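You operate a simulated robot arm through the tools that you are given. There is no shell and no other tool.

You run a simulated two-armed robot. Do the job below in one go: nothing can be reset, and whatever is moved stays where it is left.

## Task
Drain the cooler into the sink and sponge the stain off its floor.
Fine: leave the drain plug on the drainer; put the pink sponge back. What is to be rubbed or washed off counts as gone when no trace of it is left.
Where things are to end (x, y in the base frame): drain plug within 0.06 m of [0.5, 0.35].

Only the result counts: the job must be done as asked and must still hold three seconds after the hand-in. Knocking over, shifting, dropping, spilling or breaking anything else fails it.

## Robot
Two 7-joint arms with two-finger grippers on one trunk that stands fixed in place. Base frame: the origin is at the foot of the trunk, x ahead of it, y to its left, z up. Readings come in m, degrees, newtons and seconds.
The left shoulder is at [0.06, 0.179, 1.158], the right one opposite. With the tool pointing down near the work surface each hand reaches from about 0.22 to 0.66 m from the base axis, measured 20 degrees to its own side. Payload 1.96 kg a hand.
The tool frame of a hand sits at the grasp point between the pads (the TCP): z along the fingers, y along the line on which they close. The tips reach 0.02 m beyond it. Largest opening 0.072 m; the body of the gripper starts 0.038 m behind the TCP.
Orientation is that of the tool frame in the base frame, as a unit quaternion [w, x, y, z]. With the fingers straight down and closing along the base's y, the tool's x points along the base's -x, its y along +y and its z along -z.

## Interface
- The arms move only by the tool move_arm. It takes "left_moves", "right_moves" or both (then of equal length, played together; a hand with none holds still); each is a list of rows, each an object (a shift or turn left out is 0, a gripper value left out holds the last) with "slide": the shift along the tool's x, y, z in units of 20 mm (1.0 is 20 mm), a list of three; "rot": the turn, a rotation vector about the tool's x, y, z in units of 6 degrees (1.0 is 6 degrees), a list of three; "hand": the closure, from 0 (fully open) to 1 (shut). In form: [{"slide": [tx, ty, tz], "rot": [wx, wy, wz], "hand": hand}, ...]. A call has 1 to 20 rows; each row shifts and turns the commanded pose from where the row before left it, along the tool's axes as they then stand. A call with a number of a shift or a turn outside -1 to 1 is refused whole. Rows are played at 5 a second. More than 0.05 m and 8.6 degrees between two rows, or a gripper value outside its range, and nothing of the call is played. A pose out of reach is approached as far as the arm can. The call stops where the force on the tool passes 40 N (or 10 N more than at its start, if that is more) or the arm is blocked; 0.2 s more then pass. The fingers move at their own pace (about 0.153 m/s each) and stop on an object; they squeeze with about 23 N. The grip force told is the motor's: it shows also when the fingers shut on nothing. Time passes only in rows, and 0.2 s behind the last, so rows that do not move let the fingers close. It gives the time, the measured TCP pose, the force on the tool (base axes), the opening and the grip force at its end, in the units of the frame above (readings bear some noise), with the torque about the TCP (base axes, N m) and any sound that the robot's microphone picked up.
- Cameras (640 x 400 px; columns grow to the right, rows downward): "scene" is now at [0.0128, 0.0238, 1.7035]; the picture's right is [0.31, -0.95, 0.00], its down [-0.74, -0.24, -0.63] and it looks along [0.60, 0.20, -0.78] (base axes); focal length 373 px, centre (320, 200). "left" rides on the left gripper at [0.071, -0.019, -0.082] in its tool frame; the picture's right is [0.26, 0.97, 0.00], its down [-0.67, 0.18, -0.72] and it looks along [-0.69, 0.19, 0.70] (tool axes); focal length 280 px, centre (320, 200). "right" rides on the right gripper at [0.071, 0.019, -0.082] in its tool frame; the picture's right is [-0.26, 0.97, 0.00], its down [-0.67, -0.18, -0.72] and it looks along [-0.69, -0.19, 0.70] (tool axes); focal length 280 px, centre (320, 200). There is no depth. A picture from a camera that has moved, and an enlarged one, comes with that camera's place and axes in the base frame and with its lens.
- capture(camera): a new picture of that camera. It takes no simulated time.
- lift_body(by): slides the trunk up (or, below 0, down) by that many m; the arms and the scene camera ride with it, the base frame stays. It gives what a move gives, with no picture.
- aim_head(pan, tilt): turns the head with the scene camera to pan (to the left, within 86 degrees either way) and tilt (down, from -29 to 69), counted from straight ahead of the robot. It gives what a move gives.
- zoom(camera, box): a new picture of the part [left, top, right, bottom] of that camera's present view, enlarged. It takes no simulated time.
- close_job(): hands the job in; it is judged then, once.

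Nothing tells you positions but the pictures and the camera data. Unless the task says otherwise, let go and move clear before handing in.

The tools are called after "Request:" by a JSON object that holds its "fn" and its "kwargs". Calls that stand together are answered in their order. move_arm: Moves the arms, as the interface text tells. Its arguments: {"type":"object","properties":{"left_moves":{"type":"array"},"right_moves":{"type":"array"}},"required":[]} The other tools are called the same way: lift_body (by) slides the trunk up or down; aim_head (pan, tilt) turns the head that bears the scene camera; capture (camera) takes a picture; zoom (camera, box) takes an enlarged picture of a part of a camera's view; close_job () hands the job in.

At the start:

```text
t: 0.0
left_tool_pos: [0.4017, 0.3358, 1.1578]
left_ee_rot: [0.001, 0.001, 1.0, 0.0]
left_ft_force: [0.3, 0.3, -0.5]
left_ft_torque: [0.06, -0.02, -0.02]
left_opening: 0.0722
left_grip_force: 0.1
right_tool_pos: [0.3385, -0.0186, 1.1876]
right_ee_rot: [0.002, 0.0, 1.0, 0.001]
right_ft_force: [0.1, 0.2, 0.7]
right_ft_torque: [0.01, 0.0, 0.0]
right_opening: 0.072
right_grip_force: 0.1
trunk travel left (down, up): [-0.803, 0.187]
head pan, tilt: [18.1, 51.1]
```

scene: 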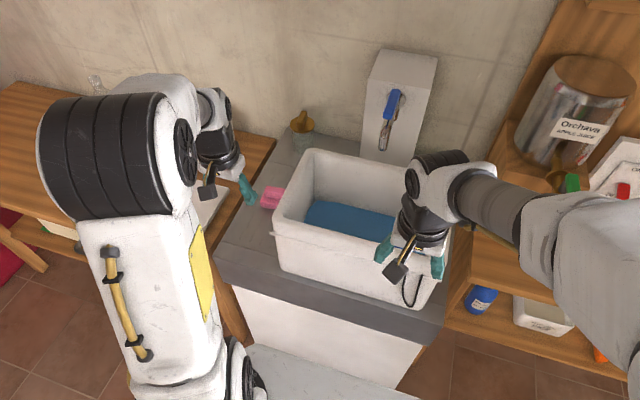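
right: 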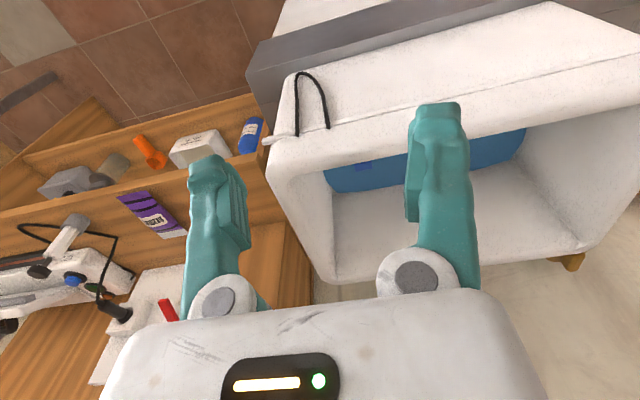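
left: 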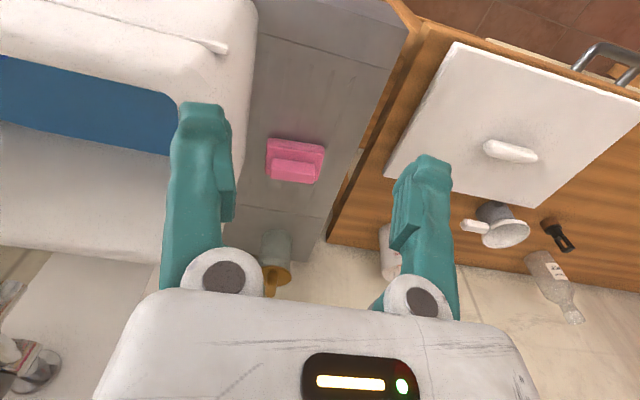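

I see a white cooler with blue water on a grey counter, a pink sponge to its left, and a black strap or handle at the front right. I'll take clear pictures of the scene before moving anything.

Request:
{"fn": "capture", "kwargs": {"camera": "scene"}}

Request:
{"fn": "zoom", "kwargs": {"camera": "scene", "box": [220, 40, 480, 320]}}

Request:
{"fn": "zoom", "kwargs": {"camera": "right", "box": [240, 0, 640, 300]}}

Request:
{"fn": "zoom", "kwargs": {"camera": "left", "box": [0, 0, 400, 300]}}

```text
taken
camera scene: at [0.0128, 0.0238, 1.7035], right [0.31, -0.95, 0.0], down [-0.74, -0.24, -0.63], along [0.6, 0.2, -0.78], focal length 373 px, centre (320, 200)
```

scene: 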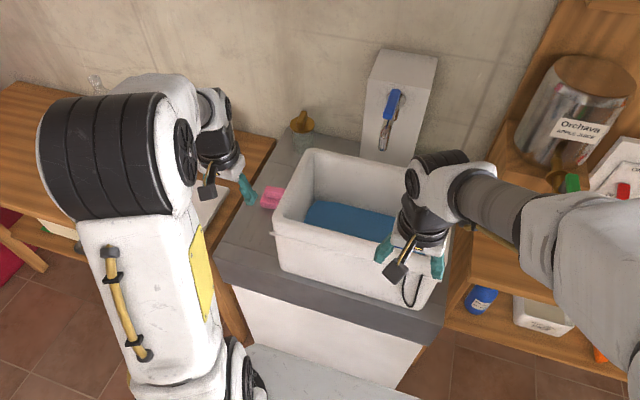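

```text
1.43 times, centred on (350, 180) of scene
camera zoom: at [0.0128, 0.0238, 1.7035], right [0.31, -0.95, 0.0], down [-0.74, -0.24, -0.63], along [0.6, 0.2, -0.78], focal length 533 px, centre (277, 229)
```

zoom: 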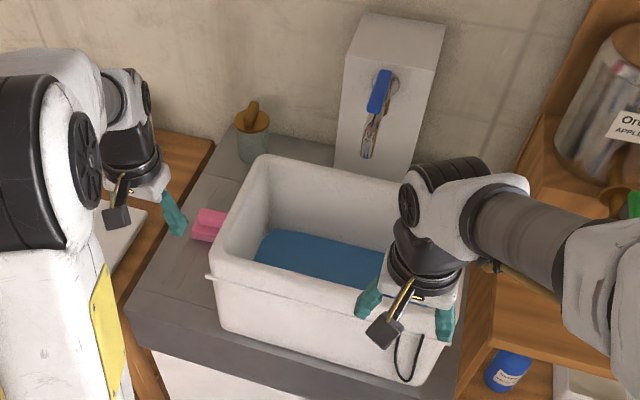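

```text
1.33 times, centred on (440, 150) of right
camera zoom: at [0.2685, 0.0009, 1.2693], right [0.26, 0.97, 0.0], down [0.67, -0.18, 0.72], along [0.69, -0.19, -0.7], focal length 374 px, centre (160, 267)
```

zoom: 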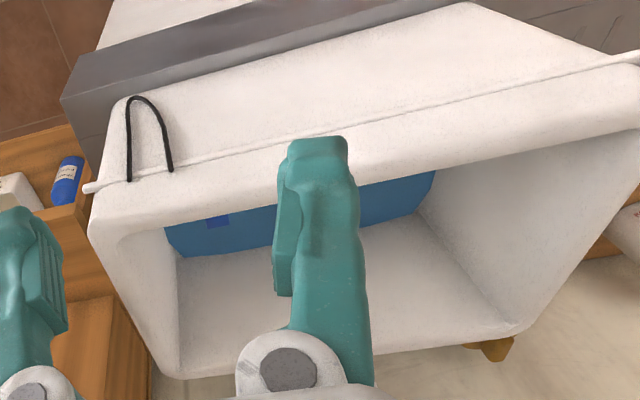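

```text
1.33 times, centred on (200, 150) of left
camera zoom: at [0.3311, 0.3171, 1.238], right [-0.26, 0.97, 0.0], down [0.67, 0.18, 0.72], along [0.69, 0.19, -0.7], focal length 374 px, centre (480, 267)
```

zoom: 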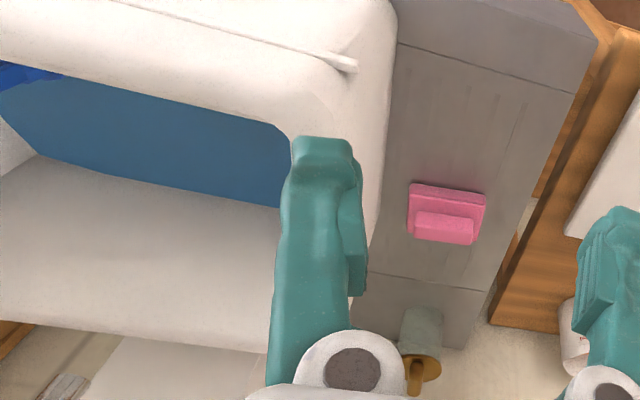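

The right arm hides the cooler's right end. I'll move it up and to the right and the left arm up and to the left, so I can see inside.

Request:
{"fn": "move_arm", "kwargs": {"right_moves": [{"slide": [0, 0, -1]}, {"slide": [0, -0.5, -1]}, {"slide": [0, -1, -0.5]}, {"slide": [0, -1, 0]}, {"slide": [0, -1, 0]}, {"slide": [0, -1, 0]}, {"slide": [0, -1, 0]}, {"slide": [0, -1, 0]}, {"slide": [0, -1, 0]}, {"slide": [0, -1, 0]}]}}

Request:
{"fn": "capture", "kwargs": {"camera": "scene"}}

Request:
{"fn": "capture", "kwargs": {"camera": "right"}}

```text
t: 2.2
left_tool_pos: [0.4028, 0.3357, 1.1569]
left_ee_rot: [0.001, 0.0, 1.0, 0.001]
left_ft_force: [0.3, 0.1, -0.7]
left_ft_torque: [-0.03, 0.01, -0.01]
left_opening: 0.0719
left_grip_force: 0.0
right_tool_pos: [0.3357, -0.1896, 1.191]
right_ee_rot: [0.002, 0.0, 1.0, 0.001]
right_ft_force: [0.4, 0.3, -0.1]
right_ft_torque: [0.02, 0.01, 0.01]
right_opening: 0.0721
right_grip_force: 0.0
right hand out of reach, approached as far as the arm can: row 1, 2, 3
trunk travel left (down, up): [-0.803, 0.187]
head pan, tilt: [18.1, 51.1]
```

```text
taken
camera scene: at [0.0129, 0.0232, 1.7035], right [0.31, -0.95, 0.0], down [-0.74, -0.24, -0.63], along [0.6, 0.2, -0.78], focal length 373 px, centre (320, 200)
```

scene: 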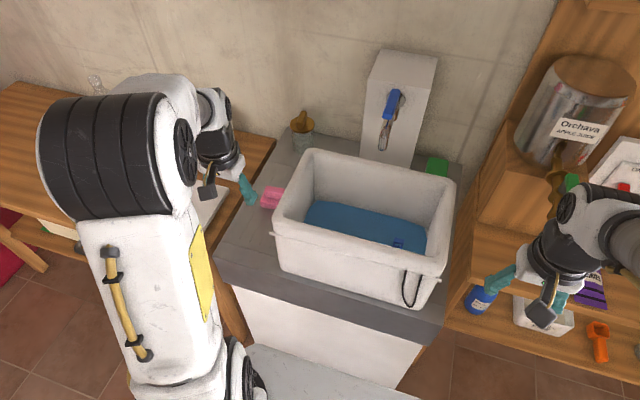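

```text
taken
camera right: at [0.2652, -0.1708, 1.2719], right [0.26, 0.97, 0.0], down [0.67, -0.18, 0.72], along [0.69, -0.19, -0.7], focal length 280 px, centre (320, 200)
```

right: 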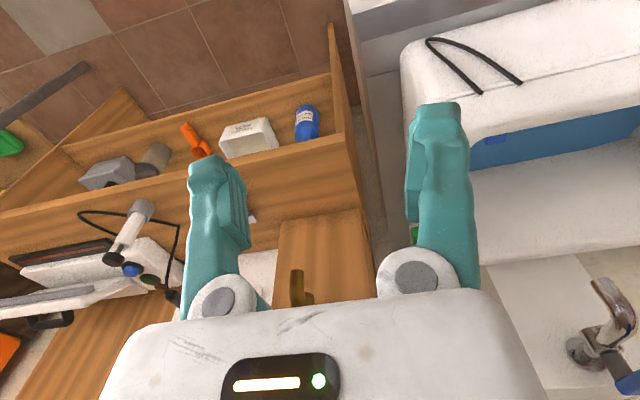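

Request:
{"fn": "zoom", "kwargs": {"camera": "scene", "box": [240, 120, 480, 320]}}

Request:
{"fn": "zoom", "kwargs": {"camera": "scene", "box": [340, 200, 460, 320]}}

Request:
{"fn": "zoom", "kwargs": {"camera": "right", "box": [380, 0, 640, 200]}}

```text
2.00 times, centred on (360, 220) of scene
camera zoom: at [0.0129, 0.0232, 1.7035], right [0.31, -0.95, 0.0], down [-0.74, -0.24, -0.63], along [0.6, 0.2, -0.78], focal length 747 px, centre (240, 160)
```

zoom: 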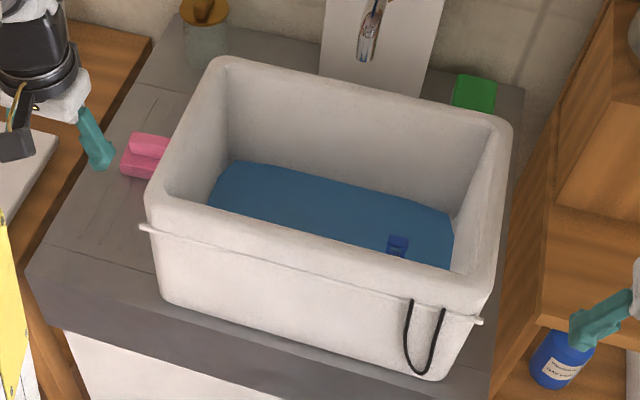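

```text
3.33 times, centred on (400, 260) of scene
camera zoom: at [0.0129, 0.0232, 1.7035], right [0.31, -0.95, 0.0], down [-0.74, -0.24, -0.63], along [0.6, 0.2, -0.78], focal length 1244 px, centre (53, 0)
```

zoom: 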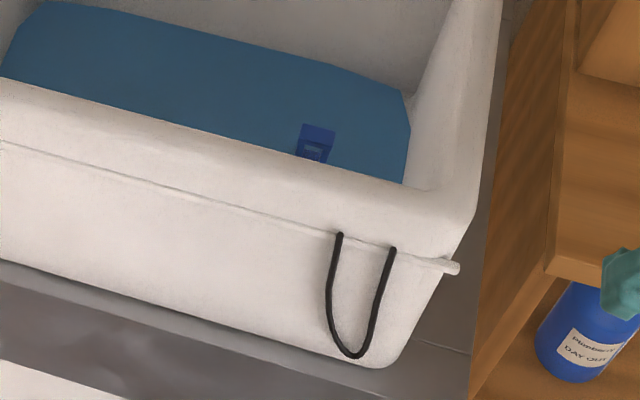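

```text
2.00 times, centred on (510, 100) of right
camera zoom: at [0.2652, -0.1708, 1.2719], right [0.26, 0.97, 0.0], down [0.67, -0.18, 0.72], along [0.69, -0.19, -0.7], focal length 561 px, centre (-60, 400)
```

zoom: 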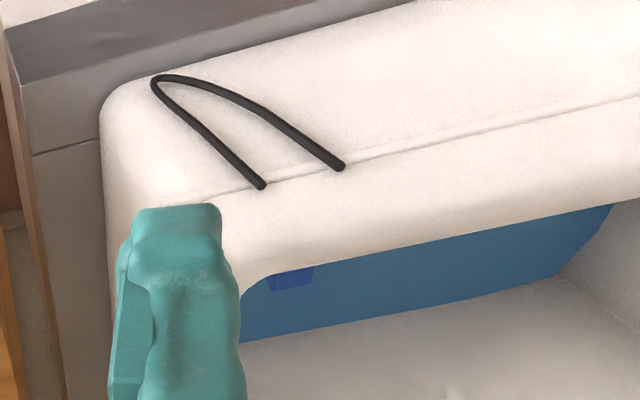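

The cooler seems to span about x 0.41–0.66 and y −0.09–0.25, with its rim near z 1.05. A blue tab sticks up in the water at about (0.52, −0.01). I'll raise the trunk to look further into the cooler.

Request:
{"fn": "lift_body", "kwargs": {"by": 0.18}}

Request:
{"fn": "capture", "kwargs": {"camera": "scene"}}

Request:
{"fn": "zoom", "kwargs": {"camera": "scene", "box": [240, 150, 480, 330]}}

Request:
{"fn": "zoom", "kwargs": {"camera": "scene", "box": [340, 220, 440, 310]}}

```text
t: 4.2
left_tool_pos: [0.4029, 0.3353, 1.3368]
left_ee_rot: [0.001, 0.0, 1.0, -0.001]
left_ft_force: [1.0, -0.3, -0.1]
left_ft_torque: [0.01, 0.02, -0.01]
left_opening: 0.0719
left_grip_force: 0.0
right_tool_pos: [0.3368, -0.1898, 1.3701]
right_ee_rot: [0.001, 0.0, 1.0, 0.0]
right_ft_force: [-0.3, -0.9, -0.3]
right_ft_torque: [-0.02, 0.0, 0.02]
right_opening: 0.0718
right_grip_force: 0.2
trunk travel left (down, up): [-0.983, 0.007]
head pan, tilt: [18.1, 51.1]
```

```text
taken
camera scene: at [0.0128, 0.0238, 1.8834], right [0.31, -0.95, 0.0], down [-0.74, -0.24, -0.63], along [0.6, 0.2, -0.78], focal length 373 px, centre (320, 200)
```

scene: 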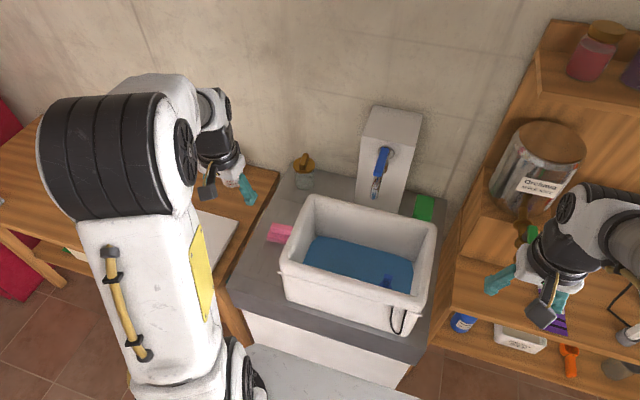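

```text
2.22 times, centred on (360, 240) of scene
camera zoom: at [0.0128, 0.0238, 1.8834], right [0.31, -0.95, 0.0], down [-0.74, -0.24, -0.63], along [0.6, 0.2, -0.78], focal length 830 px, centre (231, 111)
```

zoom: 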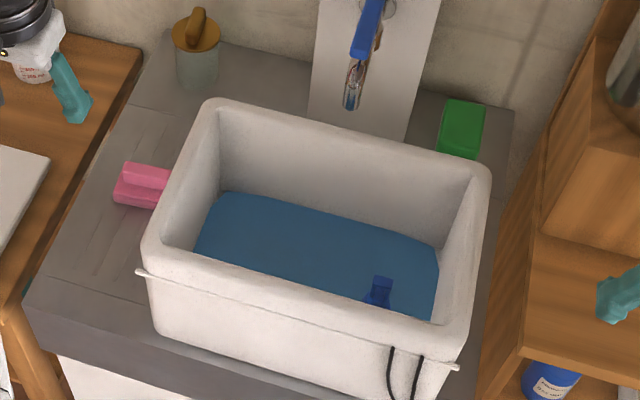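

```text
4.44 times, centred on (390, 265) of scene
camera zoom: at [0.0128, 0.0238, 1.8834], right [0.31, -0.95, 0.0], down [-0.74, -0.24, -0.63], along [0.6, 0.2, -0.78], focal length 1659 px, centre (9, -89)
```

zoom: 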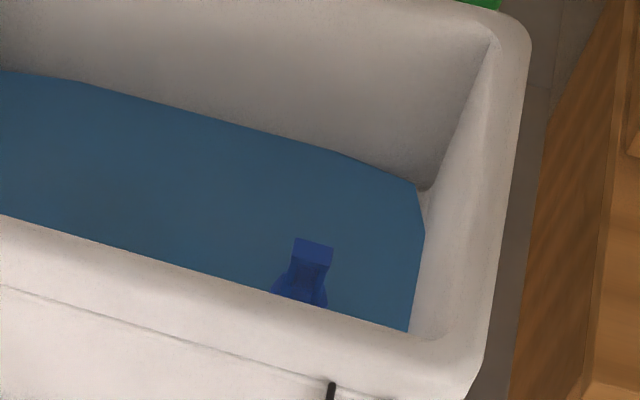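

The drain plug is a blue stopper with an upright grip, in the floor near the front right. I'll lower the trunk again, move the right hand further off, and bring the left hand in for a close look.

Request:
{"fn": "lift_body", "kwargs": {"by": -0.18}}

Request:
{"fn": "move_arm", "kwargs": {"right_moves": [{"slide": [1, -1, 0]}, {"slide": [1, -1, 0]}, {"slide": [1, -1, 0]}, {"slide": [0, -1, 0]}, {"slide": [0, -1, 0]}]}}

Request:
{"fn": "move_arm", "kwargs": {"left_moves": [{"slide": [0, -1, 0]}, {"slide": [0, -1, 0]}, {"slide": [0, -1, 0]}, {"slide": [0, -1, 0]}, {"slide": [0, -1, 0]}, {"slide": [0, -1, 0]}, {"slide": [0.5, -1, 0]}, {"slide": [0.5, -1, 0]}, {"slide": [0.5, -1, 0]}, {"slide": [0.5, -1, 0]}, {"slide": [0, -1, 0]}, {"slide": [0, -1, 0]}, {"slide": [0, -1, 0]}, {"slide": [0, -1, 0]}, {"slide": [0, -1, 0]}, {"slide": [0, -1, 0]}, {"slide": [0, -1, 0]}, {"slide": [0, -1, 0]}, {"slide": [0, 0, 0]}]}}

Request:
{"fn": "capture", "kwargs": {"camera": "left"}}

Request:
{"fn": "capture", "kwargs": {"camera": "scene"}}

```text
t: 6.2
left_tool_pos: [0.4007, 0.3363, 1.1576]
left_ee_rot: [0.0, 0.0, 1.0, 0.0]
left_ft_force: [-0.4, -0.9, -1.0]
left_ft_torque: [0.03, -0.02, 0.0]
left_opening: 0.072
left_grip_force: 0.1
right_tool_pos: [0.3346, -0.1894, 1.1905]
right_ee_rot: [0.002, 0.001, 1.0, 0.001]
right_ft_force: [0.2, 0.2, 0.5]
right_ft_torque: [-0.01, -0.01, -0.01]
right_opening: 0.072
right_grip_force: 0.1
trunk travel left (down, up): [-0.803, 0.187]
head pan, tilt: [18.1, 51.1]
```

```text
t: 7.4
left_tool_pos: [0.4026, 0.3348, 1.1562]
left_ee_rot: [0.002, 0.0, 1.0, 0.001]
left_ft_force: [1.1, -1.5, -0.1]
left_ft_torque: [-0.02, 0.02, -0.01]
left_opening: 0.0719
left_grip_force: 0.1
right_tool_pos: [0.2757, -0.29, 1.1891]
right_ee_rot: [0.002, 0.0, 1.0, 0.001]
right_ft_force: [0.3, -0.4, 0.0]
right_ft_torque: [0.01, 0.01, 0.01]
right_opening: 0.072
right_grip_force: 0.0
trunk travel left (down, up): [-0.803, 0.187]
head pan, tilt: [18.1, 51.1]
```

```text
t: 11.4
left_tool_pos: [0.362, -0.0249, 1.157]
left_ee_rot: [0.001, 0.0, 1.0, 0.0]
left_ft_force: [0.0, -0.8, 0.5]
left_ft_torque: [0.02, -0.04, -0.01]
left_opening: 0.0721
left_grip_force: 0.0
right_tool_pos: [0.276, -0.2905, 1.1893]
right_ee_rot: [0.002, 0.0, 1.0, 0.001]
right_ft_force: [0.3, -0.4, 0.2]
right_ft_torque: [-0.03, 0.02, -0.01]
right_opening: 0.0721
right_grip_force: 0.1
trunk travel left (down, up): [-0.803, 0.187]
head pan, tilt: [18.1, 51.1]
```

```text
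taken
camera left: at [0.2909, -0.0431, 1.2378], right [-0.26, 0.96, 0.0], down [0.67, 0.18, 0.72], along [0.69, 0.19, -0.7], focal length 280 px, centre (320, 200)
```

left: 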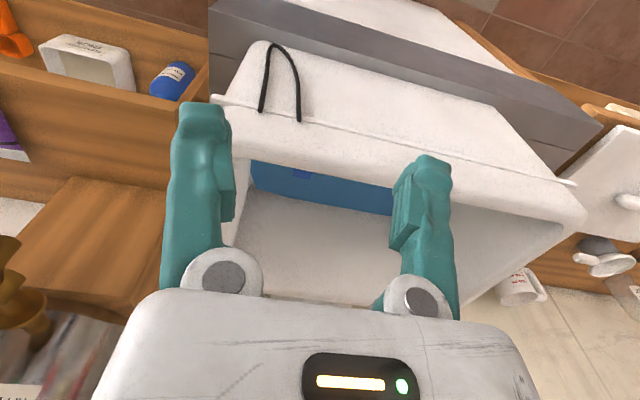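

```text
taken
camera scene: at [0.0126, 0.0242, 1.7035], right [0.31, -0.95, 0.0], down [-0.74, -0.24, -0.63], along [0.6, 0.2, -0.78], focal length 373 px, centre (320, 200)
```

scene: 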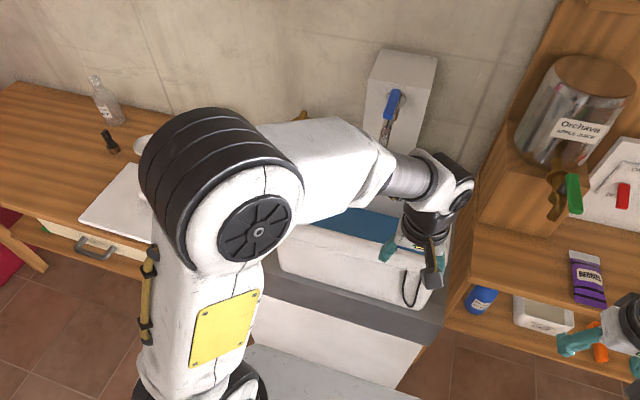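

The front rim still hides the plug from the left camera. I'll move the left hand forward over the cooler to look down on it.

Request:
{"fn": "move_arm", "kwargs": {"left_moves": [{"slide": [-1, 0, 0]}, {"slide": [-1, 0, 0]}, {"slide": [-1, 0, 0]}, {"slide": [-1, 0, 0]}, {"slide": [0, 0, 0]}]}}

Request:
{"fn": "capture", "kwargs": {"camera": "left"}}

Request:
{"fn": "zoom", "kwargs": {"camera": "left", "box": [200, 40, 440, 190]}}

```text
t: 12.6
left_tool_pos: [0.4123, -0.025, 1.1587]
left_ee_rot: [0.001, 0.0, 1.0, 0.001]
left_ft_force: [0.5, 0.3, 0.4]
left_ft_torque: [0.02, -0.01, 0.02]
left_opening: 0.0723
left_grip_force: 0.0
left hand out of reach, approached as far as the arm can: row 3, 4
right_tool_pos: [0.2754, -0.2892, 1.1884]
right_ee_rot: [0.002, -0.001, 1.0, 0.001]
right_ft_force: [0.4, 0.1, 0.1]
right_ft_torque: [-0.01, -0.05, -0.01]
right_opening: 0.0721
right_grip_force: 0.1
trunk travel left (down, up): [-0.803, 0.187]
head pan, tilt: [18.1, 51.1]
```

```text
taken
camera left: at [0.342, -0.043, 1.238], right [-0.26, 0.96, 0.0], down [0.67, 0.18, 0.72], along [0.69, 0.19, -0.7], focal length 280 px, centre (320, 200)
```

left: 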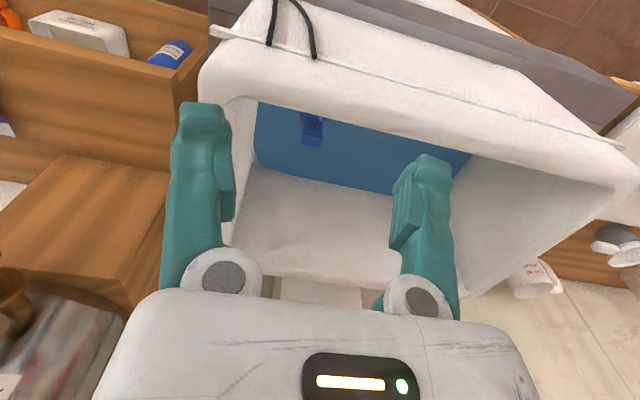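

```text
2.67 times, centred on (320, 115) of left
camera zoom: at [0.342, -0.043, 1.238], right [-0.26, 0.96, 0.0], down [0.67, 0.18, 0.72], along [0.69, 0.19, -0.7], focal length 748 px, centre (320, 427)
```

zoom: 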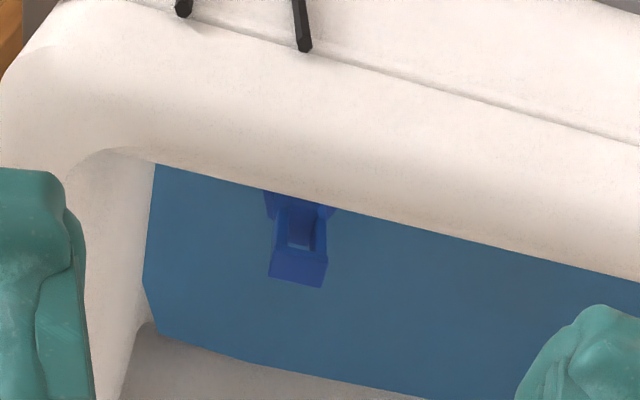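

At this height the left arm runs out of reach forward, so I'll raise the trunk 0.12 m for more range above the cooler. Then I'll move the hand forward for a steeper view of the plug.

Request:
{"fn": "lift_body", "kwargs": {"by": 0.15}}

Request:
{"fn": "move_arm", "kwargs": {"left_moves": [{"slide": [0, 0, 1]}, {"slide": [0, 0, 1]}, {"slide": [0, 0, 1]}, {"slide": [-1, 0, 1]}, {"slide": [-1, 0, 1]}, {"slide": [-0.5, 0, 1]}, {"slide": [0, 0, 0]}]}}

Request:
{"fn": "capture", "kwargs": {"camera": "left"}}

Request:
{"fn": "zoom", "kwargs": {"camera": "left", "box": [230, 0, 430, 130]}}

```text
t: 14.3
left_tool_pos: [0.4124, -0.0237, 1.307]
left_ee_rot: [0.0, 0.0, 1.0, 0.001]
left_ft_force: [0.3, -0.2, -0.3]
left_ft_torque: [-0.02, -0.02, 0.04]
left_opening: 0.072
left_grip_force: 0.1
right_tool_pos: [0.2761, -0.2898, 1.3392]
right_ee_rot: [0.001, -0.001, 1.0, 0.001]
right_ft_force: [0.1, 0.0, 0.4]
right_ft_torque: [-0.05, -0.01, -0.03]
right_opening: 0.0719
right_grip_force: 0.0
trunk travel left (down, up): [-0.953, 0.037]
head pan, tilt: [18.1, 51.1]
```

```text
t: 15.9
left_tool_pos: [0.462, -0.0252, 1.1874]
left_ee_rot: [0.001, 0.0, 1.0, -0.001]
left_ft_force: [0.2, -0.5, 0.1]
left_ft_torque: [0.01, -0.01, -0.02]
left_opening: 0.0723
left_grip_force: 0.1
right_tool_pos: [0.2758, -0.2894, 1.3383]
right_ee_rot: [0.003, 0.001, 1.0, 0.001]
right_ft_force: [0.1, -0.4, 0.2]
right_ft_torque: [-0.02, 0.0, 0.01]
right_opening: 0.0719
right_grip_force: 0.0
trunk travel left (down, up): [-0.953, 0.037]
head pan, tilt: [18.1, 51.1]
```

```text
taken
camera left: at [0.3918, -0.0435, 1.2684], right [-0.26, 0.97, 0.0], down [0.67, 0.18, 0.72], along [0.69, 0.19, -0.7], focal length 280 px, centre (320, 200)
```

left: 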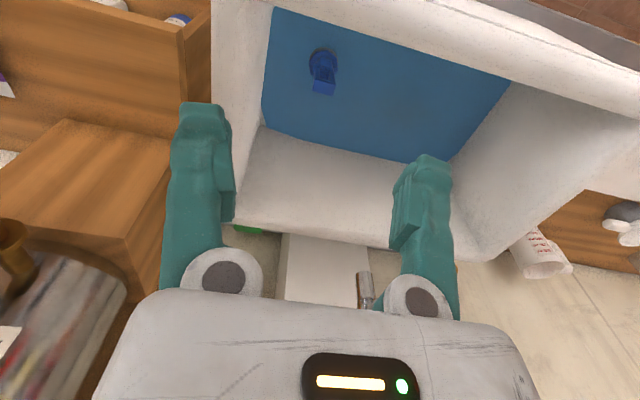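

```text
3.08 times, centred on (330, 65) of left
camera zoom: at [0.3918, -0.0435, 1.2684], right [-0.26, 0.97, 0.0], down [0.67, 0.18, 0.72], along [0.69, 0.19, -0.7], focal length 863 px, centre (289, 615)
```

zoom: 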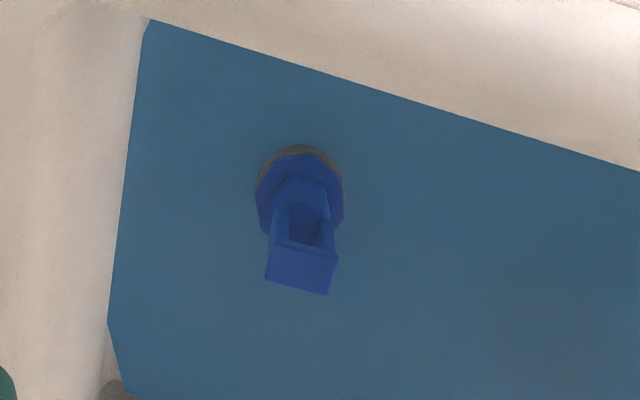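

The plug's handle top is near (0.521, −0.005, 0.966), a loop about 24 mm wide along y and 14 mm thick along x. A straight grasp would put the hand camera over the front rim, so I'll turn the hand 90° to keep the camera above the cooler's middle.

Request:
{"fn": "move_arm", "kwargs": {"left_moves": [{"rot": [0, 0, 1]}, {"rot": [0, 0, 1]}, {"rot": [0, 0, 1]}, {"rot": [0, 0, 1]}, {"rot": [0, 0, 1]}, {"rot": [0, 0, 1]}, {"rot": [0, 0, 1]}, {"rot": [0, 0, 1]}, {"rot": [0, 0, 1]}, {"rot": [0, 0, 1]}, {"rot": [0, 0, 1]}, {"rot": [0, 0, 1]}, {"rot": [0, 0, 1]}, {"rot": [0, 0, 1]}, {"rot": [0, 0, 1]}, {"slide": [0, 1, 0]}, {"slide": [1, 1, 0]}, {"slide": [0, 0.95, 0]}, {"slide": [0, 0, 0]}]}}

Request:
{"fn": "capture", "kwargs": {"camera": "left"}}

Request:
{"fn": "zoom", "kwargs": {"camera": "left", "box": [220, 0, 420, 130]}}

Request:
{"fn": "capture", "kwargs": {"camera": "scene"}}

```text
t: 19.9
left_tool_pos: [0.5211, -0.0058, 1.1868]
left_ee_rot: [0.001, 0.707, 0.708, 0.001]
left_ft_force: [-1.0, 0.3, -0.5]
left_ft_torque: [0.01, 0.0, 0.01]
left_opening: 0.0718
left_grip_force: 0.1
right_tool_pos: [0.2755, -0.291, 1.3388]
right_ee_rot: [0.003, 0.0, 1.0, 0.0]
right_ft_force: [0.6, -0.4, -0.5]
right_ft_torque: [0.0, 0.02, 0.01]
right_opening: 0.072
right_grip_force: 0.2
trunk travel left (down, up): [-0.953, 0.037]
head pan, tilt: [18.1, 51.1]
```

```text
taken
camera left: at [0.5021, 0.0661, 1.2684], right [0.97, 0.26, 0.0], down [0.18, -0.67, 0.72], along [0.19, -0.69, -0.7], focal length 280 px, centre (320, 200)
```

left: 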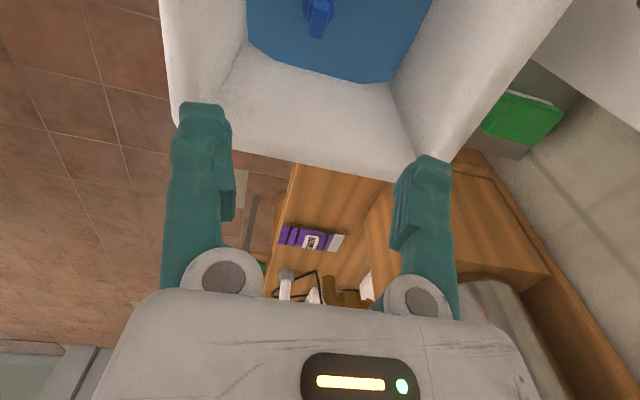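

```text
3.08 times, centred on (320, 65) of left
camera zoom: at [0.5021, 0.0661, 1.2684], right [0.97, 0.26, 0.0], down [0.18, -0.67, 0.72], along [0.19, -0.69, -0.7], focal length 863 px, centre (320, 615)
```

zoom: 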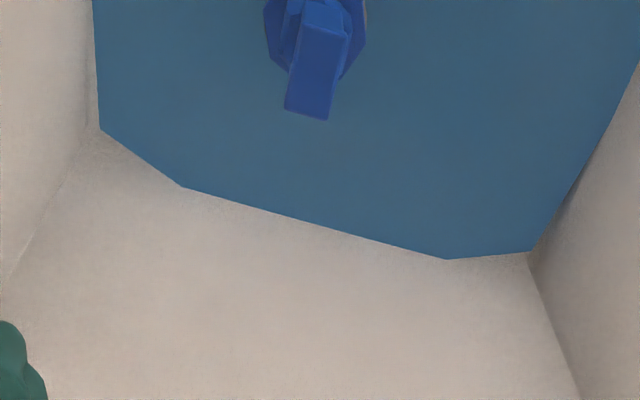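

```text
taken
camera scene: at [0.0126, 0.0229, 1.8535], right [0.31, -0.95, 0.0], down [-0.74, -0.24, -0.63], along [0.6, 0.2, -0.78], focal length 373 px, centre (320, 200)
```

scene: 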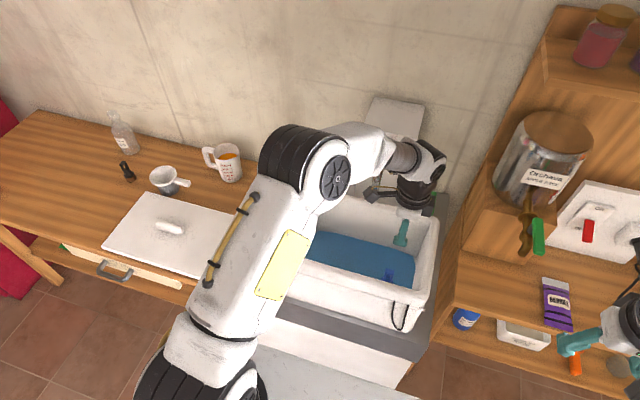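

The hand is centred over the plug handle at (0.520, −0.005). I'll go straight down to z ≈ 0.95 and close on the handle.

Request:
{"fn": "move_arm", "kwargs": {"left_moves": [{"slide": [0, 0, 1]}, {"slide": [0, 0, 1]}, {"slide": [0, 0, 1]}, {"slide": [0, 0, 1]}, {"slide": [0, 0, 1]}, {"slide": [0, 0, 1]}, {"slide": [0, 0, 1]}, {"slide": [0, 0, 1]}, {"slide": [0, 0, 1]}, {"slide": [0, 0, 1]}, {"slide": [0, 0, 1]}, {"slide": [0, 0, 0.8]}, {"slide": [0, 0, 0]}]}}

Request:
{"fn": "capture", "kwargs": {"camera": "left"}}

Request:
{"fn": "zoom", "kwargs": {"camera": "scene", "box": [300, 160, 480, 340]}}

```text
t: 22.8
left_tool_pos: [0.5217, -0.0051, 0.9518]
left_ee_rot: [0.001, 0.707, 0.707, 0.001]
left_ft_force: [0.8, -0.6, 0.0]
left_ft_torque: [-0.02, 0.0, 0.03]
left_opening: 0.0722
left_grip_force: 0.1
right_tool_pos: [0.2753, -0.2893, 1.3387]
right_ee_rot: [0.003, 0.0, 1.0, 0.001]
right_ft_force: [0.8, 0.2, -0.6]
right_ft_torque: [-0.01, 0.01, 0.02]
right_opening: 0.0721
right_grip_force: 0.1
trunk travel left (down, up): [-0.953, 0.037]
head pan, tilt: [18.1, 51.1]
```

```text
taken
camera left: at [0.5029, 0.0667, 1.0325], right [0.97, 0.26, 0.0], down [0.18, -0.67, 0.72], along [0.19, -0.69, -0.7], focal length 280 px, centre (320, 200)
```

left: 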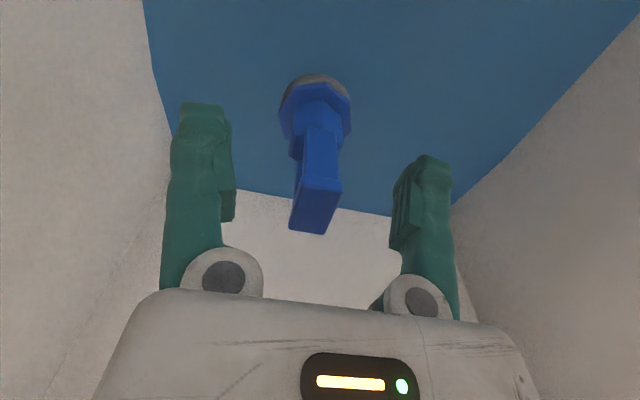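

```text
2.22 times, centred on (390, 250) of scene
camera zoom: at [0.0127, 0.0236, 1.8535], right [0.31, -0.95, 0.0], down [-0.74, -0.24, -0.63], along [0.6, 0.2, -0.78], focal length 830 px, centre (164, 89)
```

zoom: 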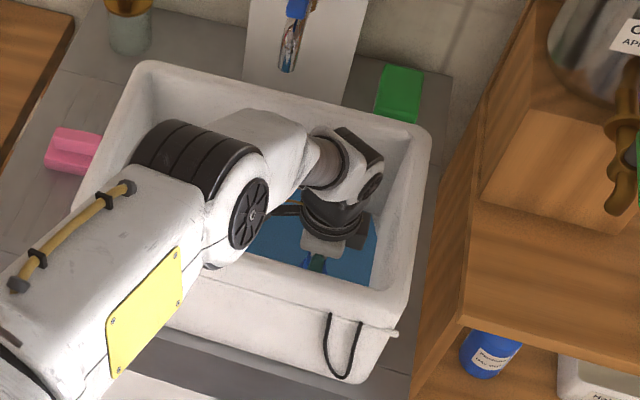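

The handle sits between the pads, about 12 mm above the grasp point. I'll close on it.

Request:
{"fn": "move_arm", "kwargs": {"left_moves": [{"hand": 1}, {"hand": 1}, {"hand": 1}, {"hand": 1}]}}

Request:
{"fn": "capture", "kwargs": {"camera": "left"}}

```text
t: 23.8
left_tool_pos: [0.5221, -0.0054, 0.9515]
left_ee_rot: [0.001, 0.707, 0.707, 0.0]
left_ft_force: [0.0, -0.4, 1.7]
left_ft_torque: [0.03, -0.04, 0.01]
left_opening: 0.0233
left_grip_force: 22.8
right_tool_pos: [0.2748, -0.2896, 1.34]
right_ee_rot: [0.002, 0.0, 1.0, 0.0]
right_ft_force: [-0.5, -0.2, -0.1]
right_ft_torque: [0.01, -0.01, -0.01]
right_opening: 0.0722
right_grip_force: 0.1
trunk travel left (down, up): [-0.953, 0.037]
head pan, tilt: [18.1, 51.1]
```

```text
taken
camera left: at [0.5032, 0.0668, 1.0327], right [0.97, 0.26, 0.0], down [0.18, -0.67, 0.72], along [0.19, -0.69, -0.7], focal length 280 px, centre (320, 200)
```

left: 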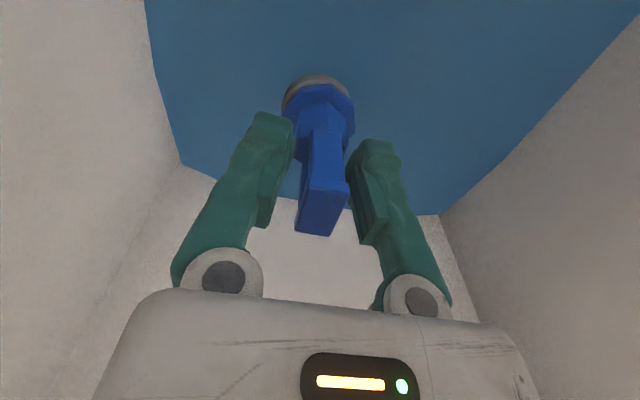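

The grip holds at 23 mm opening and 22.8 N. I'll pull straight up gently and watch the force.

Request:
{"fn": "move_arm", "kwargs": {"left_moves": [{"slide": [0, 0, -0.5]}, {"slide": [0, 0, -0.5]}, {"slide": [0, 0, -0.5]}, {"slide": [0, 0, -0.5]}, {"slide": [0, 0, -0.5]}]}}

Request:
{"fn": "capture", "kwargs": {"camera": "left"}}

```text
t: 24.9
left_tool_pos: [0.5214, -0.0047, 1.0029]
left_ee_rot: [0.001, 0.706, 0.708, 0.0]
left_ft_force: [0.1, -0.1, -1.3]
left_ft_torque: [0.01, -0.03, -0.03]
left_opening: 0.0231
left_grip_force: 22.9
right_tool_pos: [0.2763, -0.2894, 1.3391]
right_ee_rot: [0.003, 0.0, 1.0, 0.001]
right_ft_force: [0.5, -1.0, 0.0]
right_ft_torque: [0.01, 0.02, 0.0]
right_opening: 0.0721
right_grip_force: 0.1
trunk travel left (down, up): [-0.953, 0.037]
head pan, tilt: [18.1, 51.1]
```

```text
taken
camera left: at [0.502, 0.0675, 1.0827], right [0.96, 0.26, 0.0], down [0.18, -0.67, 0.72], along [0.19, -0.69, -0.7], focal length 280 px, centre (320, 200)
```

left: 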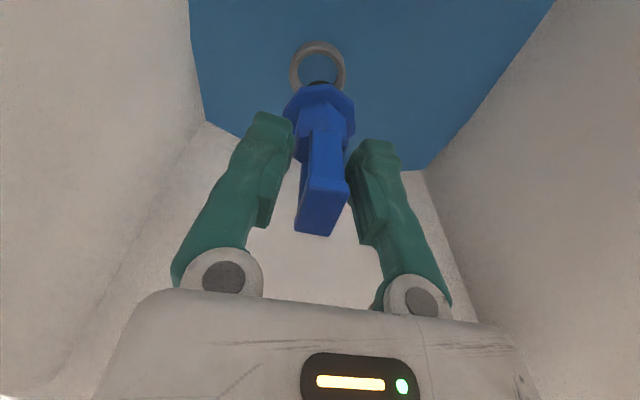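

The plug is out, showing the drain ring underneath. I'll lift it well above the rim and look at its shape.

Request:
{"fn": "move_arm", "kwargs": {"left_moves": [{"slide": [0, 0, -0.5]}, {"slide": [0, 0, -1]}, {"slide": [0, 0, -1]}, {"slide": [0, 0, -1]}, {"slide": [0, 0, -1]}, {"slide": [0, 0, -1]}, {"slide": [0, 0, -1]}, {"slide": [0, 0, -1]}, {"slide": [0, 0, -1]}, {"slide": [0, 0, -1]}, {"slide": [0, 0, -1]}, {"slide": [0, 0, 0]}]}}

Request:
{"fn": "capture", "kwargs": {"camera": "left"}}

Request:
{"fn": "capture", "kwargs": {"camera": "scene"}}

Request:
{"fn": "zoom", "kwargs": {"camera": "scene", "box": [340, 160, 460, 290]}}

```text
t: 27.6
left_tool_pos: [0.5219, -0.0039, 1.2127]
left_ee_rot: [0.001, 0.707, 0.707, 0.001]
left_ft_force: [0.0, -0.2, -1.3]
left_ft_torque: [0.01, -0.01, 0.01]
left_opening: 0.0232
left_grip_force: 23.3
right_tool_pos: [0.2753, -0.2892, 1.3397]
right_ee_rot: [0.002, 0.0, 1.0, 0.001]
right_ft_force: [1.3, -0.4, 0.3]
right_ft_torque: [0.03, -0.01, 0.01]
right_opening: 0.0719
right_grip_force: 0.1
trunk travel left (down, up): [-0.953, 0.037]
head pan, tilt: [18.1, 51.1]
```

```text
taken
camera left: at [0.5024, 0.0681, 1.2934], right [0.97, 0.26, 0.0], down [0.18, -0.67, 0.72], along [0.19, -0.69, -0.7], focal length 280 px, centre (320, 200)
```

left: 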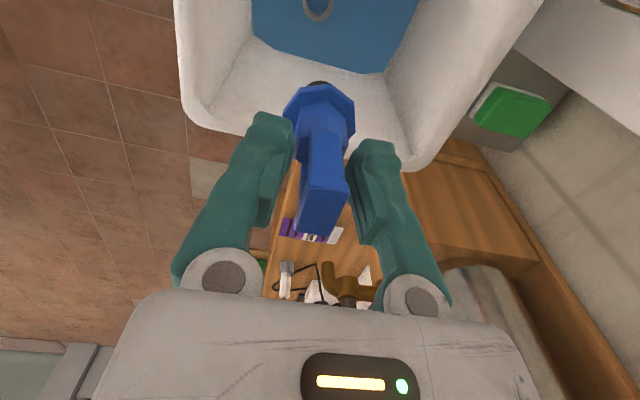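

```text
taken
camera scene: at [0.0132, 0.0237, 1.8535], right [0.31, -0.95, 0.0], down [-0.74, -0.24, -0.63], along [0.6, 0.2, -0.78], focal length 373 px, centre (320, 200)
```

scene: 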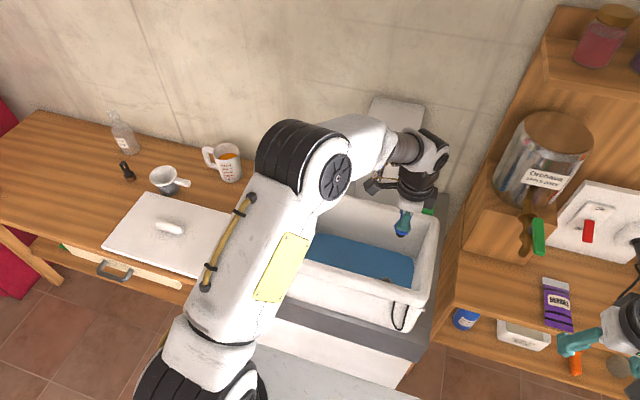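

```text
3.08 times, centred on (400, 225) of scene
camera zoom: at [0.0132, 0.0237, 1.8535], right [0.31, -0.95, 0.0], down [-0.74, -0.24, -0.63], along [0.6, 0.2, -0.78], focal length 1149 px, centre (74, 123)
```

zoom: 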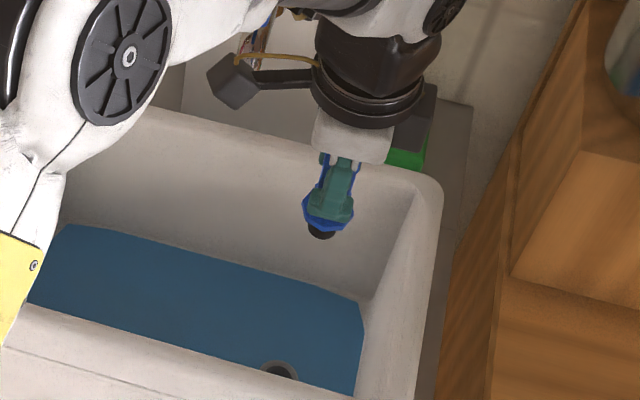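

The plug has a flange with a short black stem below it, and the cooler is draining. I'll carry it at z ≈ 1.21 over the cooler's left wall to the drainer near (0.48, 0.35).

Request:
{"fn": "move_arm", "kwargs": {"left_moves": [{"slide": [1, -0.11, 0]}, {"slide": [1, -0.11, 0]}, {"slide": [1, -0.11, 0]}, {"slide": [1, -0.11, 0]}, {"slide": [1, -0.11, 0]}, {"slide": [1, -0.11, 0]}, {"slide": [1, -0.11, 0]}, {"slide": [1, -0.11, 0]}, {"slide": [1, -0.11, 0]}, {"slide": [1, -0.11, 0]}, {"slide": [1, -0.11, 0]}, {"slide": [1, -0.11, 0]}, {"slide": [1, -0.11, 0]}, {"slide": [1, -0.11, 0]}, {"slide": [1, -0.11, 0]}, {"slide": [1, -0.11, 0]}, {"slide": [1, -0.11, 0]}, {"slide": [0.7, -0.11, 0]}, {"slide": [0, 0, 0]}]}}

Request:
{"fn": "capture", "kwargs": {"camera": "left"}}

Request:
{"fn": "capture", "kwargs": {"camera": "scene"}}

```text
t: 31.6
left_tool_pos: [0.4829, 0.3502, 1.2121]
left_ee_rot: [0.001, 0.708, 0.706, 0.001]
left_ft_force: [-0.3, -0.6, -0.5]
left_ft_torque: [-0.03, 0.03, -0.06]
left_opening: 0.0231
left_grip_force: 22.9
right_tool_pos: [0.2761, -0.2908, 1.3395]
right_ee_rot: [0.002, 0.0, 1.0, 0.001]
right_ft_force: [-0.2, -0.1, -0.1]
right_ft_torque: [0.0, -0.02, 0.02]
right_opening: 0.0721
right_grip_force: 0.0
trunk travel left (down, up): [-0.953, 0.037]
head pan, tilt: [18.1, 51.1]
```

```text
taken
camera left: at [0.4623, 0.4217, 1.2935], right [0.96, 0.26, 0.0], down [0.18, -0.67, 0.72], along [0.19, -0.69, -0.7], focal length 280 px, centre (320, 200)
```

left: 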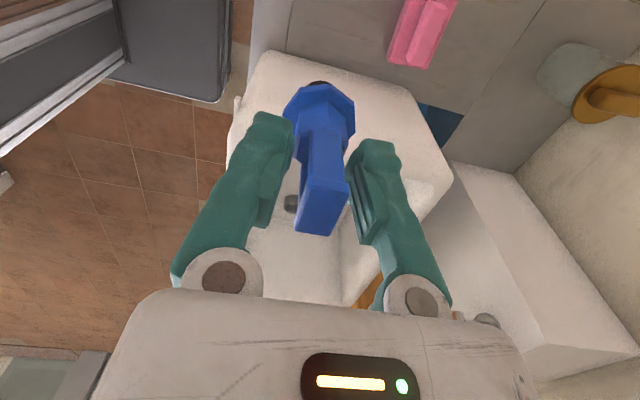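

```text
taken
camera scene: at [0.013, 0.0235, 1.8535], right [0.31, -0.95, 0.0], down [-0.74, -0.24, -0.63], along [0.6, 0.2, -0.78], focal length 373 px, centre (320, 200)
```

scene: 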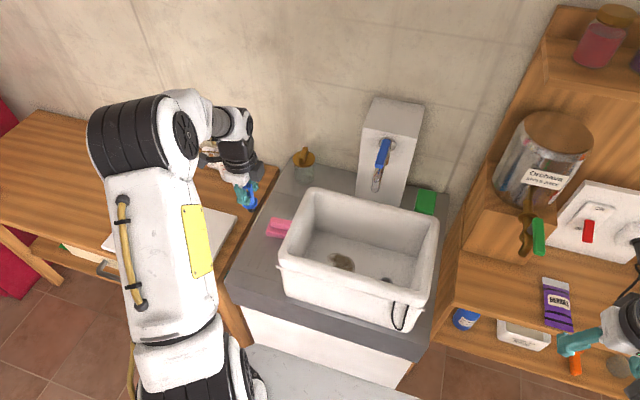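

The cooler has drained, and an olive-brown stain shows on its floor. I'll zoom in on the stain and the sponge while the hand is up here.

Request:
{"fn": "zoom", "kwargs": {"camera": "scene", "box": [280, 190, 440, 320]}}

Request:
{"fn": "zoom", "kwargs": {"camera": "scene", "box": [220, 170, 320, 270]}}

Request:
{"fn": "zoom", "kwargs": {"camera": "left", "box": [280, 0, 520, 150]}}

```text
3.08 times, centred on (360, 255) of scene
camera zoom: at [0.013, 0.0235, 1.8535], right [0.31, -0.95, 0.0], down [-0.74, -0.24, -0.63], along [0.6, 0.2, -0.78], focal length 1149 px, centre (197, 31)
```

zoom: 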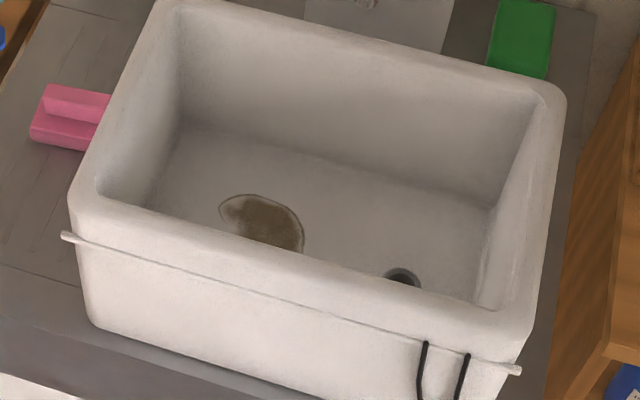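

```text
4.00 times, centred on (270, 220) of scene
camera zoom: at [0.013, 0.0235, 1.8535], right [0.31, -0.95, 0.0], down [-0.74, -0.24, -0.63], along [0.6, 0.2, -0.78], focal length 1493 px, centre (520, 120)
```

zoom: 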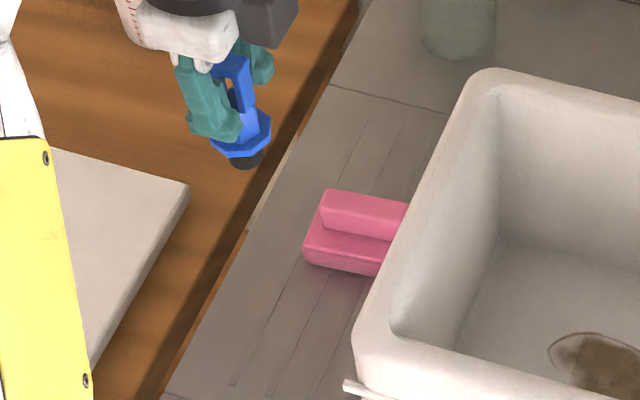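

```text
2.67 times, centred on (400, 75) of left
camera zoom: at [0.4623, 0.4217, 1.2935], right [0.96, 0.26, 0.0], down [0.18, -0.67, 0.72], along [0.19, -0.69, -0.7], focal length 748 px, centre (107, 533)
```

zoom: 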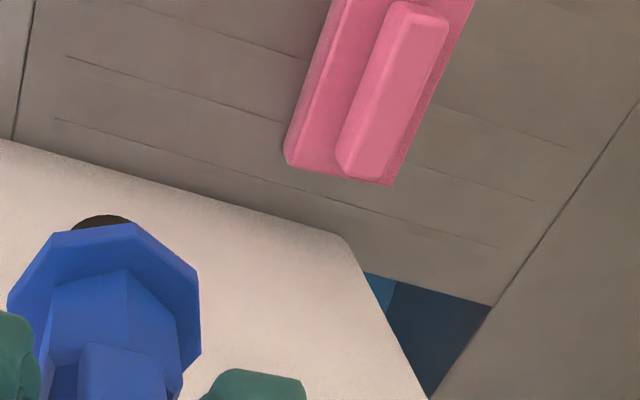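

The sponge is a pad about 0.08 m long in y, with a grip ridge on top, at x ≈ 0.58–0.65 and y ≈ 0.31–0.39. The plug's spot at (0.483, 0.35) is clear, so I'll lower toward the drainer.

Request:
{"fn": "move_arm", "kwargs": {"left_moves": [{"slide": [0, 0, 1]}, {"slide": [0, 0, 1]}, {"slide": [0, 0, 1]}, {"slide": [0, 0, 1]}, {"slide": [0, 0, 1]}, {"slide": [0, 0, 1]}, {"slide": [0, 0, 1]}, {"slide": [0, 0, 1]}, {"slide": [0, 0, 1]}, {"slide": [0, 0, 1]}, {"slide": [0, 0, 1]}, {"slide": [0, 0, 0]}]}}

Request:
{"fn": "capture", "kwargs": {"camera": "left"}}

Request:
{"fn": "zoom", "kwargs": {"camera": "scene", "box": [220, 170, 320, 270]}}

```text
t: 34.1
left_tool_pos: [0.4815, 0.3482, 0.9911]
left_ee_rot: [0.001, 0.707, 0.707, 0.001]
left_ft_force: [-0.4, 0.6, -1.0]
left_ft_torque: [-0.01, 0.01, -0.02]
left_opening: 0.0232
left_grip_force: 22.8
right_tool_pos: [0.2755, -0.2896, 1.3396]
right_ee_rot: [0.002, 0.001, 1.0, 0.001]
right_ft_force: [0.3, 0.4, 0.0]
right_ft_torque: [0.02, 0.02, 0.01]
right_opening: 0.0719
right_grip_force: 0.0
trunk travel left (down, up): [-0.953, 0.037]
head pan, tilt: [18.1, 51.1]
```

```text
taken
camera left: at [0.4627, 0.4207, 1.0721], right [0.97, 0.26, 0.0], down [0.18, -0.67, 0.72], along [0.19, -0.69, -0.7], focal length 280 px, centre (320, 200)
```

left: 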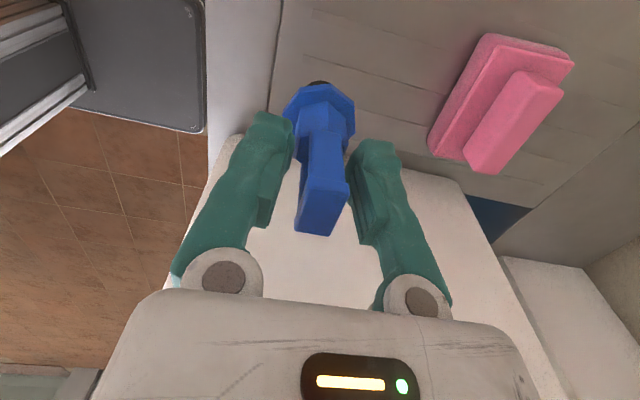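

```text
4.00 times, centred on (270, 220) of scene
camera zoom: at [0.0127, 0.0237, 1.8535], right [0.31, -0.95, 0.0], down [-0.74, -0.24, -0.63], along [0.6, 0.2, -0.78], focal length 1493 px, centre (520, 120)
```

zoom: 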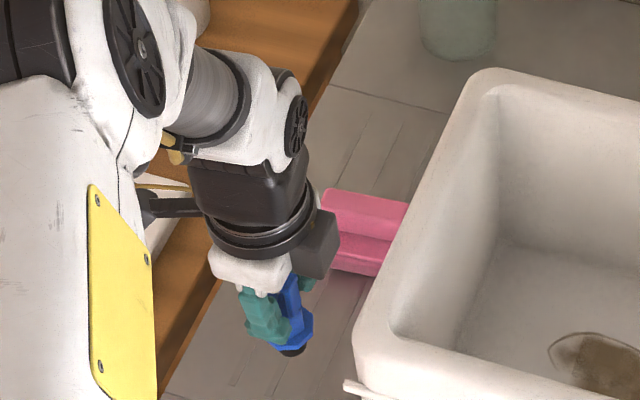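

The plug now hangs a few centimetres above the drainer. I'll come down in small steps and watch for contact.

Request:
{"fn": "move_arm", "kwargs": {"left_moves": [{"slide": [0, 0, 0.25]}, {"slide": [0, 0, 0.25]}, {"slide": [0, 0, 0.25]}, {"slide": [0, 0, 0.25]}, {"slide": [0, 0, 0.25]}]}}

Request:
{"fn": "zoom", "kwargs": {"camera": "scene", "box": [240, 220, 320, 280]}}

Request:
{"fn": "zoom", "kwargs": {"camera": "left", "box": [240, 40, 400, 140]}}

```text
t: 35.4
left_tool_pos: [0.4827, 0.3497, 0.9655]
left_ee_rot: [0.001, 0.707, 0.707, 0.001]
left_ft_force: [0.7, 0.3, -0.8]
left_ft_torque: [0.0, 0.0, -0.02]
left_opening: 0.0231
left_grip_force: 22.5
right_tool_pos: [0.2759, -0.289, 1.3384]
right_ee_rot: [0.001, 0.0, 1.0, 0.0]
right_ft_force: [-1.0, -0.6, -0.3]
right_ft_torque: [0.01, 0.01, 0.0]
right_opening: 0.072
right_grip_force: 0.0
trunk travel left (down, up): [-0.953, 0.037]
head pan, tilt: [18.1, 51.1]
```

```text
6.67 times, centred on (280, 250) of scene
camera zoom: at [0.013, 0.024, 1.8535], right [0.31, -0.95, 0.0], down [-0.74, -0.24, -0.63], along [0.6, 0.2, -0.78], focal length 2489 px, centre (587, -133)
```

zoom: 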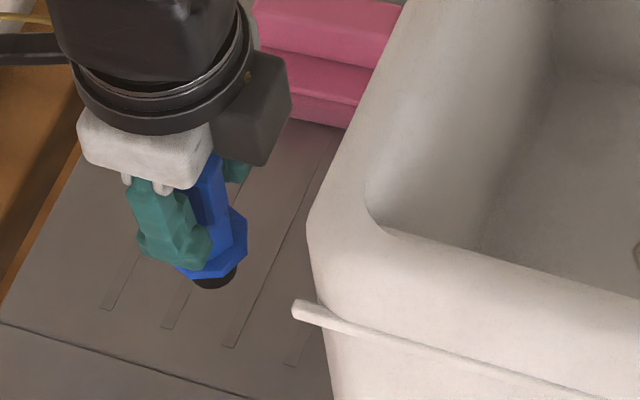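

```text
4.00 times, centred on (320, 90) of left
camera zoom: at [0.4635, 0.4214, 1.0468], right [0.97, 0.26, 0.0], down [0.18, -0.67, 0.72], along [0.19, -0.69, -0.7], focal length 1122 px, centre (320, 640)
```

zoom: 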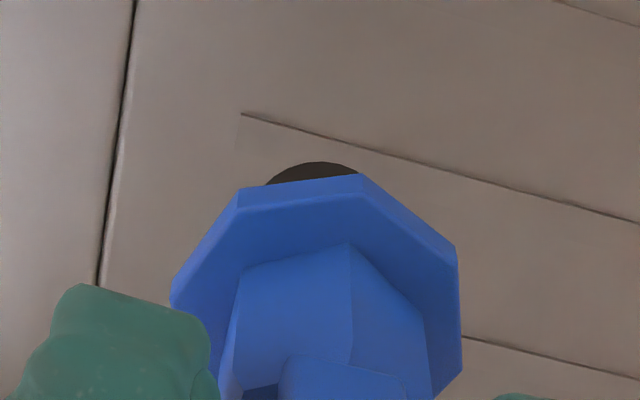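

No contact yet. I'll continue in finer steps.

Request:
{"fn": "move_arm", "kwargs": {"left_moves": [{"slide": [0, 0, 0.15]}, {"slide": [0, 0, 0.15]}, {"slide": [0, 0, 0]}]}}

Request:
{"fn": "move_arm", "kwargs": {"left_moves": [{"slide": [0, 0, 0.1]}, {"slide": [0, 0, 0.1]}, {"slide": [0, 0, 0]}]}}

Request:
{"fn": "zoom", "kwargs": {"camera": "scene", "box": [240, 220, 320, 280]}}

```text
t: 36.1
left_tool_pos: [0.4828, 0.3484, 0.9593]
left_ee_rot: [0.0, 0.707, 0.707, 0.001]
left_ft_force: [0.6, 0.4, -0.3]
left_ft_torque: [-0.02, 0.01, -0.04]
left_opening: 0.0233
left_grip_force: 23.4
right_tool_pos: [0.2754, -0.2897, 1.3395]
right_ee_rot: [0.002, 0.0, 1.0, 0.001]
right_ft_force: [0.4, -1.3, 0.2]
right_ft_torque: [0.02, 0.0, -0.02]
right_opening: 0.072
right_grip_force: 0.1
trunk travel left (down, up): [-0.953, 0.037]
head pan, tilt: [18.1, 51.1]
```

```text
t: 37.0
left_tool_pos: [0.4834, 0.3496, 0.9549]
left_ee_rot: [0.0, 0.707, 0.707, 0.001]
left_ft_force: [0.3, -0.8, -0.4]
left_ft_torque: [0.01, 0.01, -0.02]
left_opening: 0.0234
left_grip_force: 22.8
right_tool_pos: [0.276, -0.29, 1.3385]
right_ee_rot: [0.002, 0.0, 1.0, 0.001]
right_ft_force: [-0.4, 0.8, -0.5]
right_ft_torque: [-0.01, -0.01, 0.03]
right_opening: 0.072
right_grip_force: 0.1
trunk travel left (down, up): [-0.953, 0.037]
head pan, tilt: [18.1, 51.1]
```

```text
6.67 times, centred on (280, 250) of scene
camera zoom: at [0.0129, 0.0238, 1.8535], right [0.31, -0.95, 0.0], down [-0.74, -0.24, -0.63], along [0.6, 0.2, -0.78], focal length 2489 px, centre (587, -133)
```

zoom: 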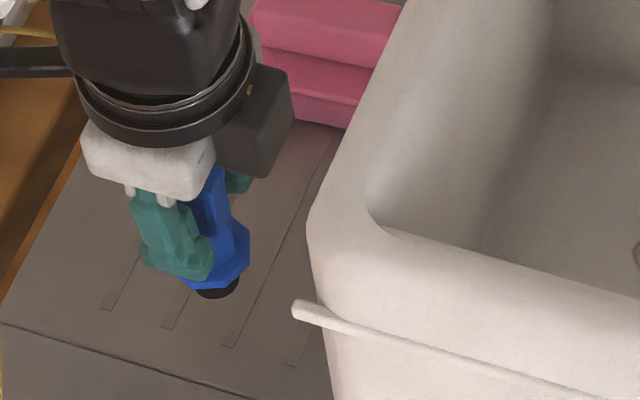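

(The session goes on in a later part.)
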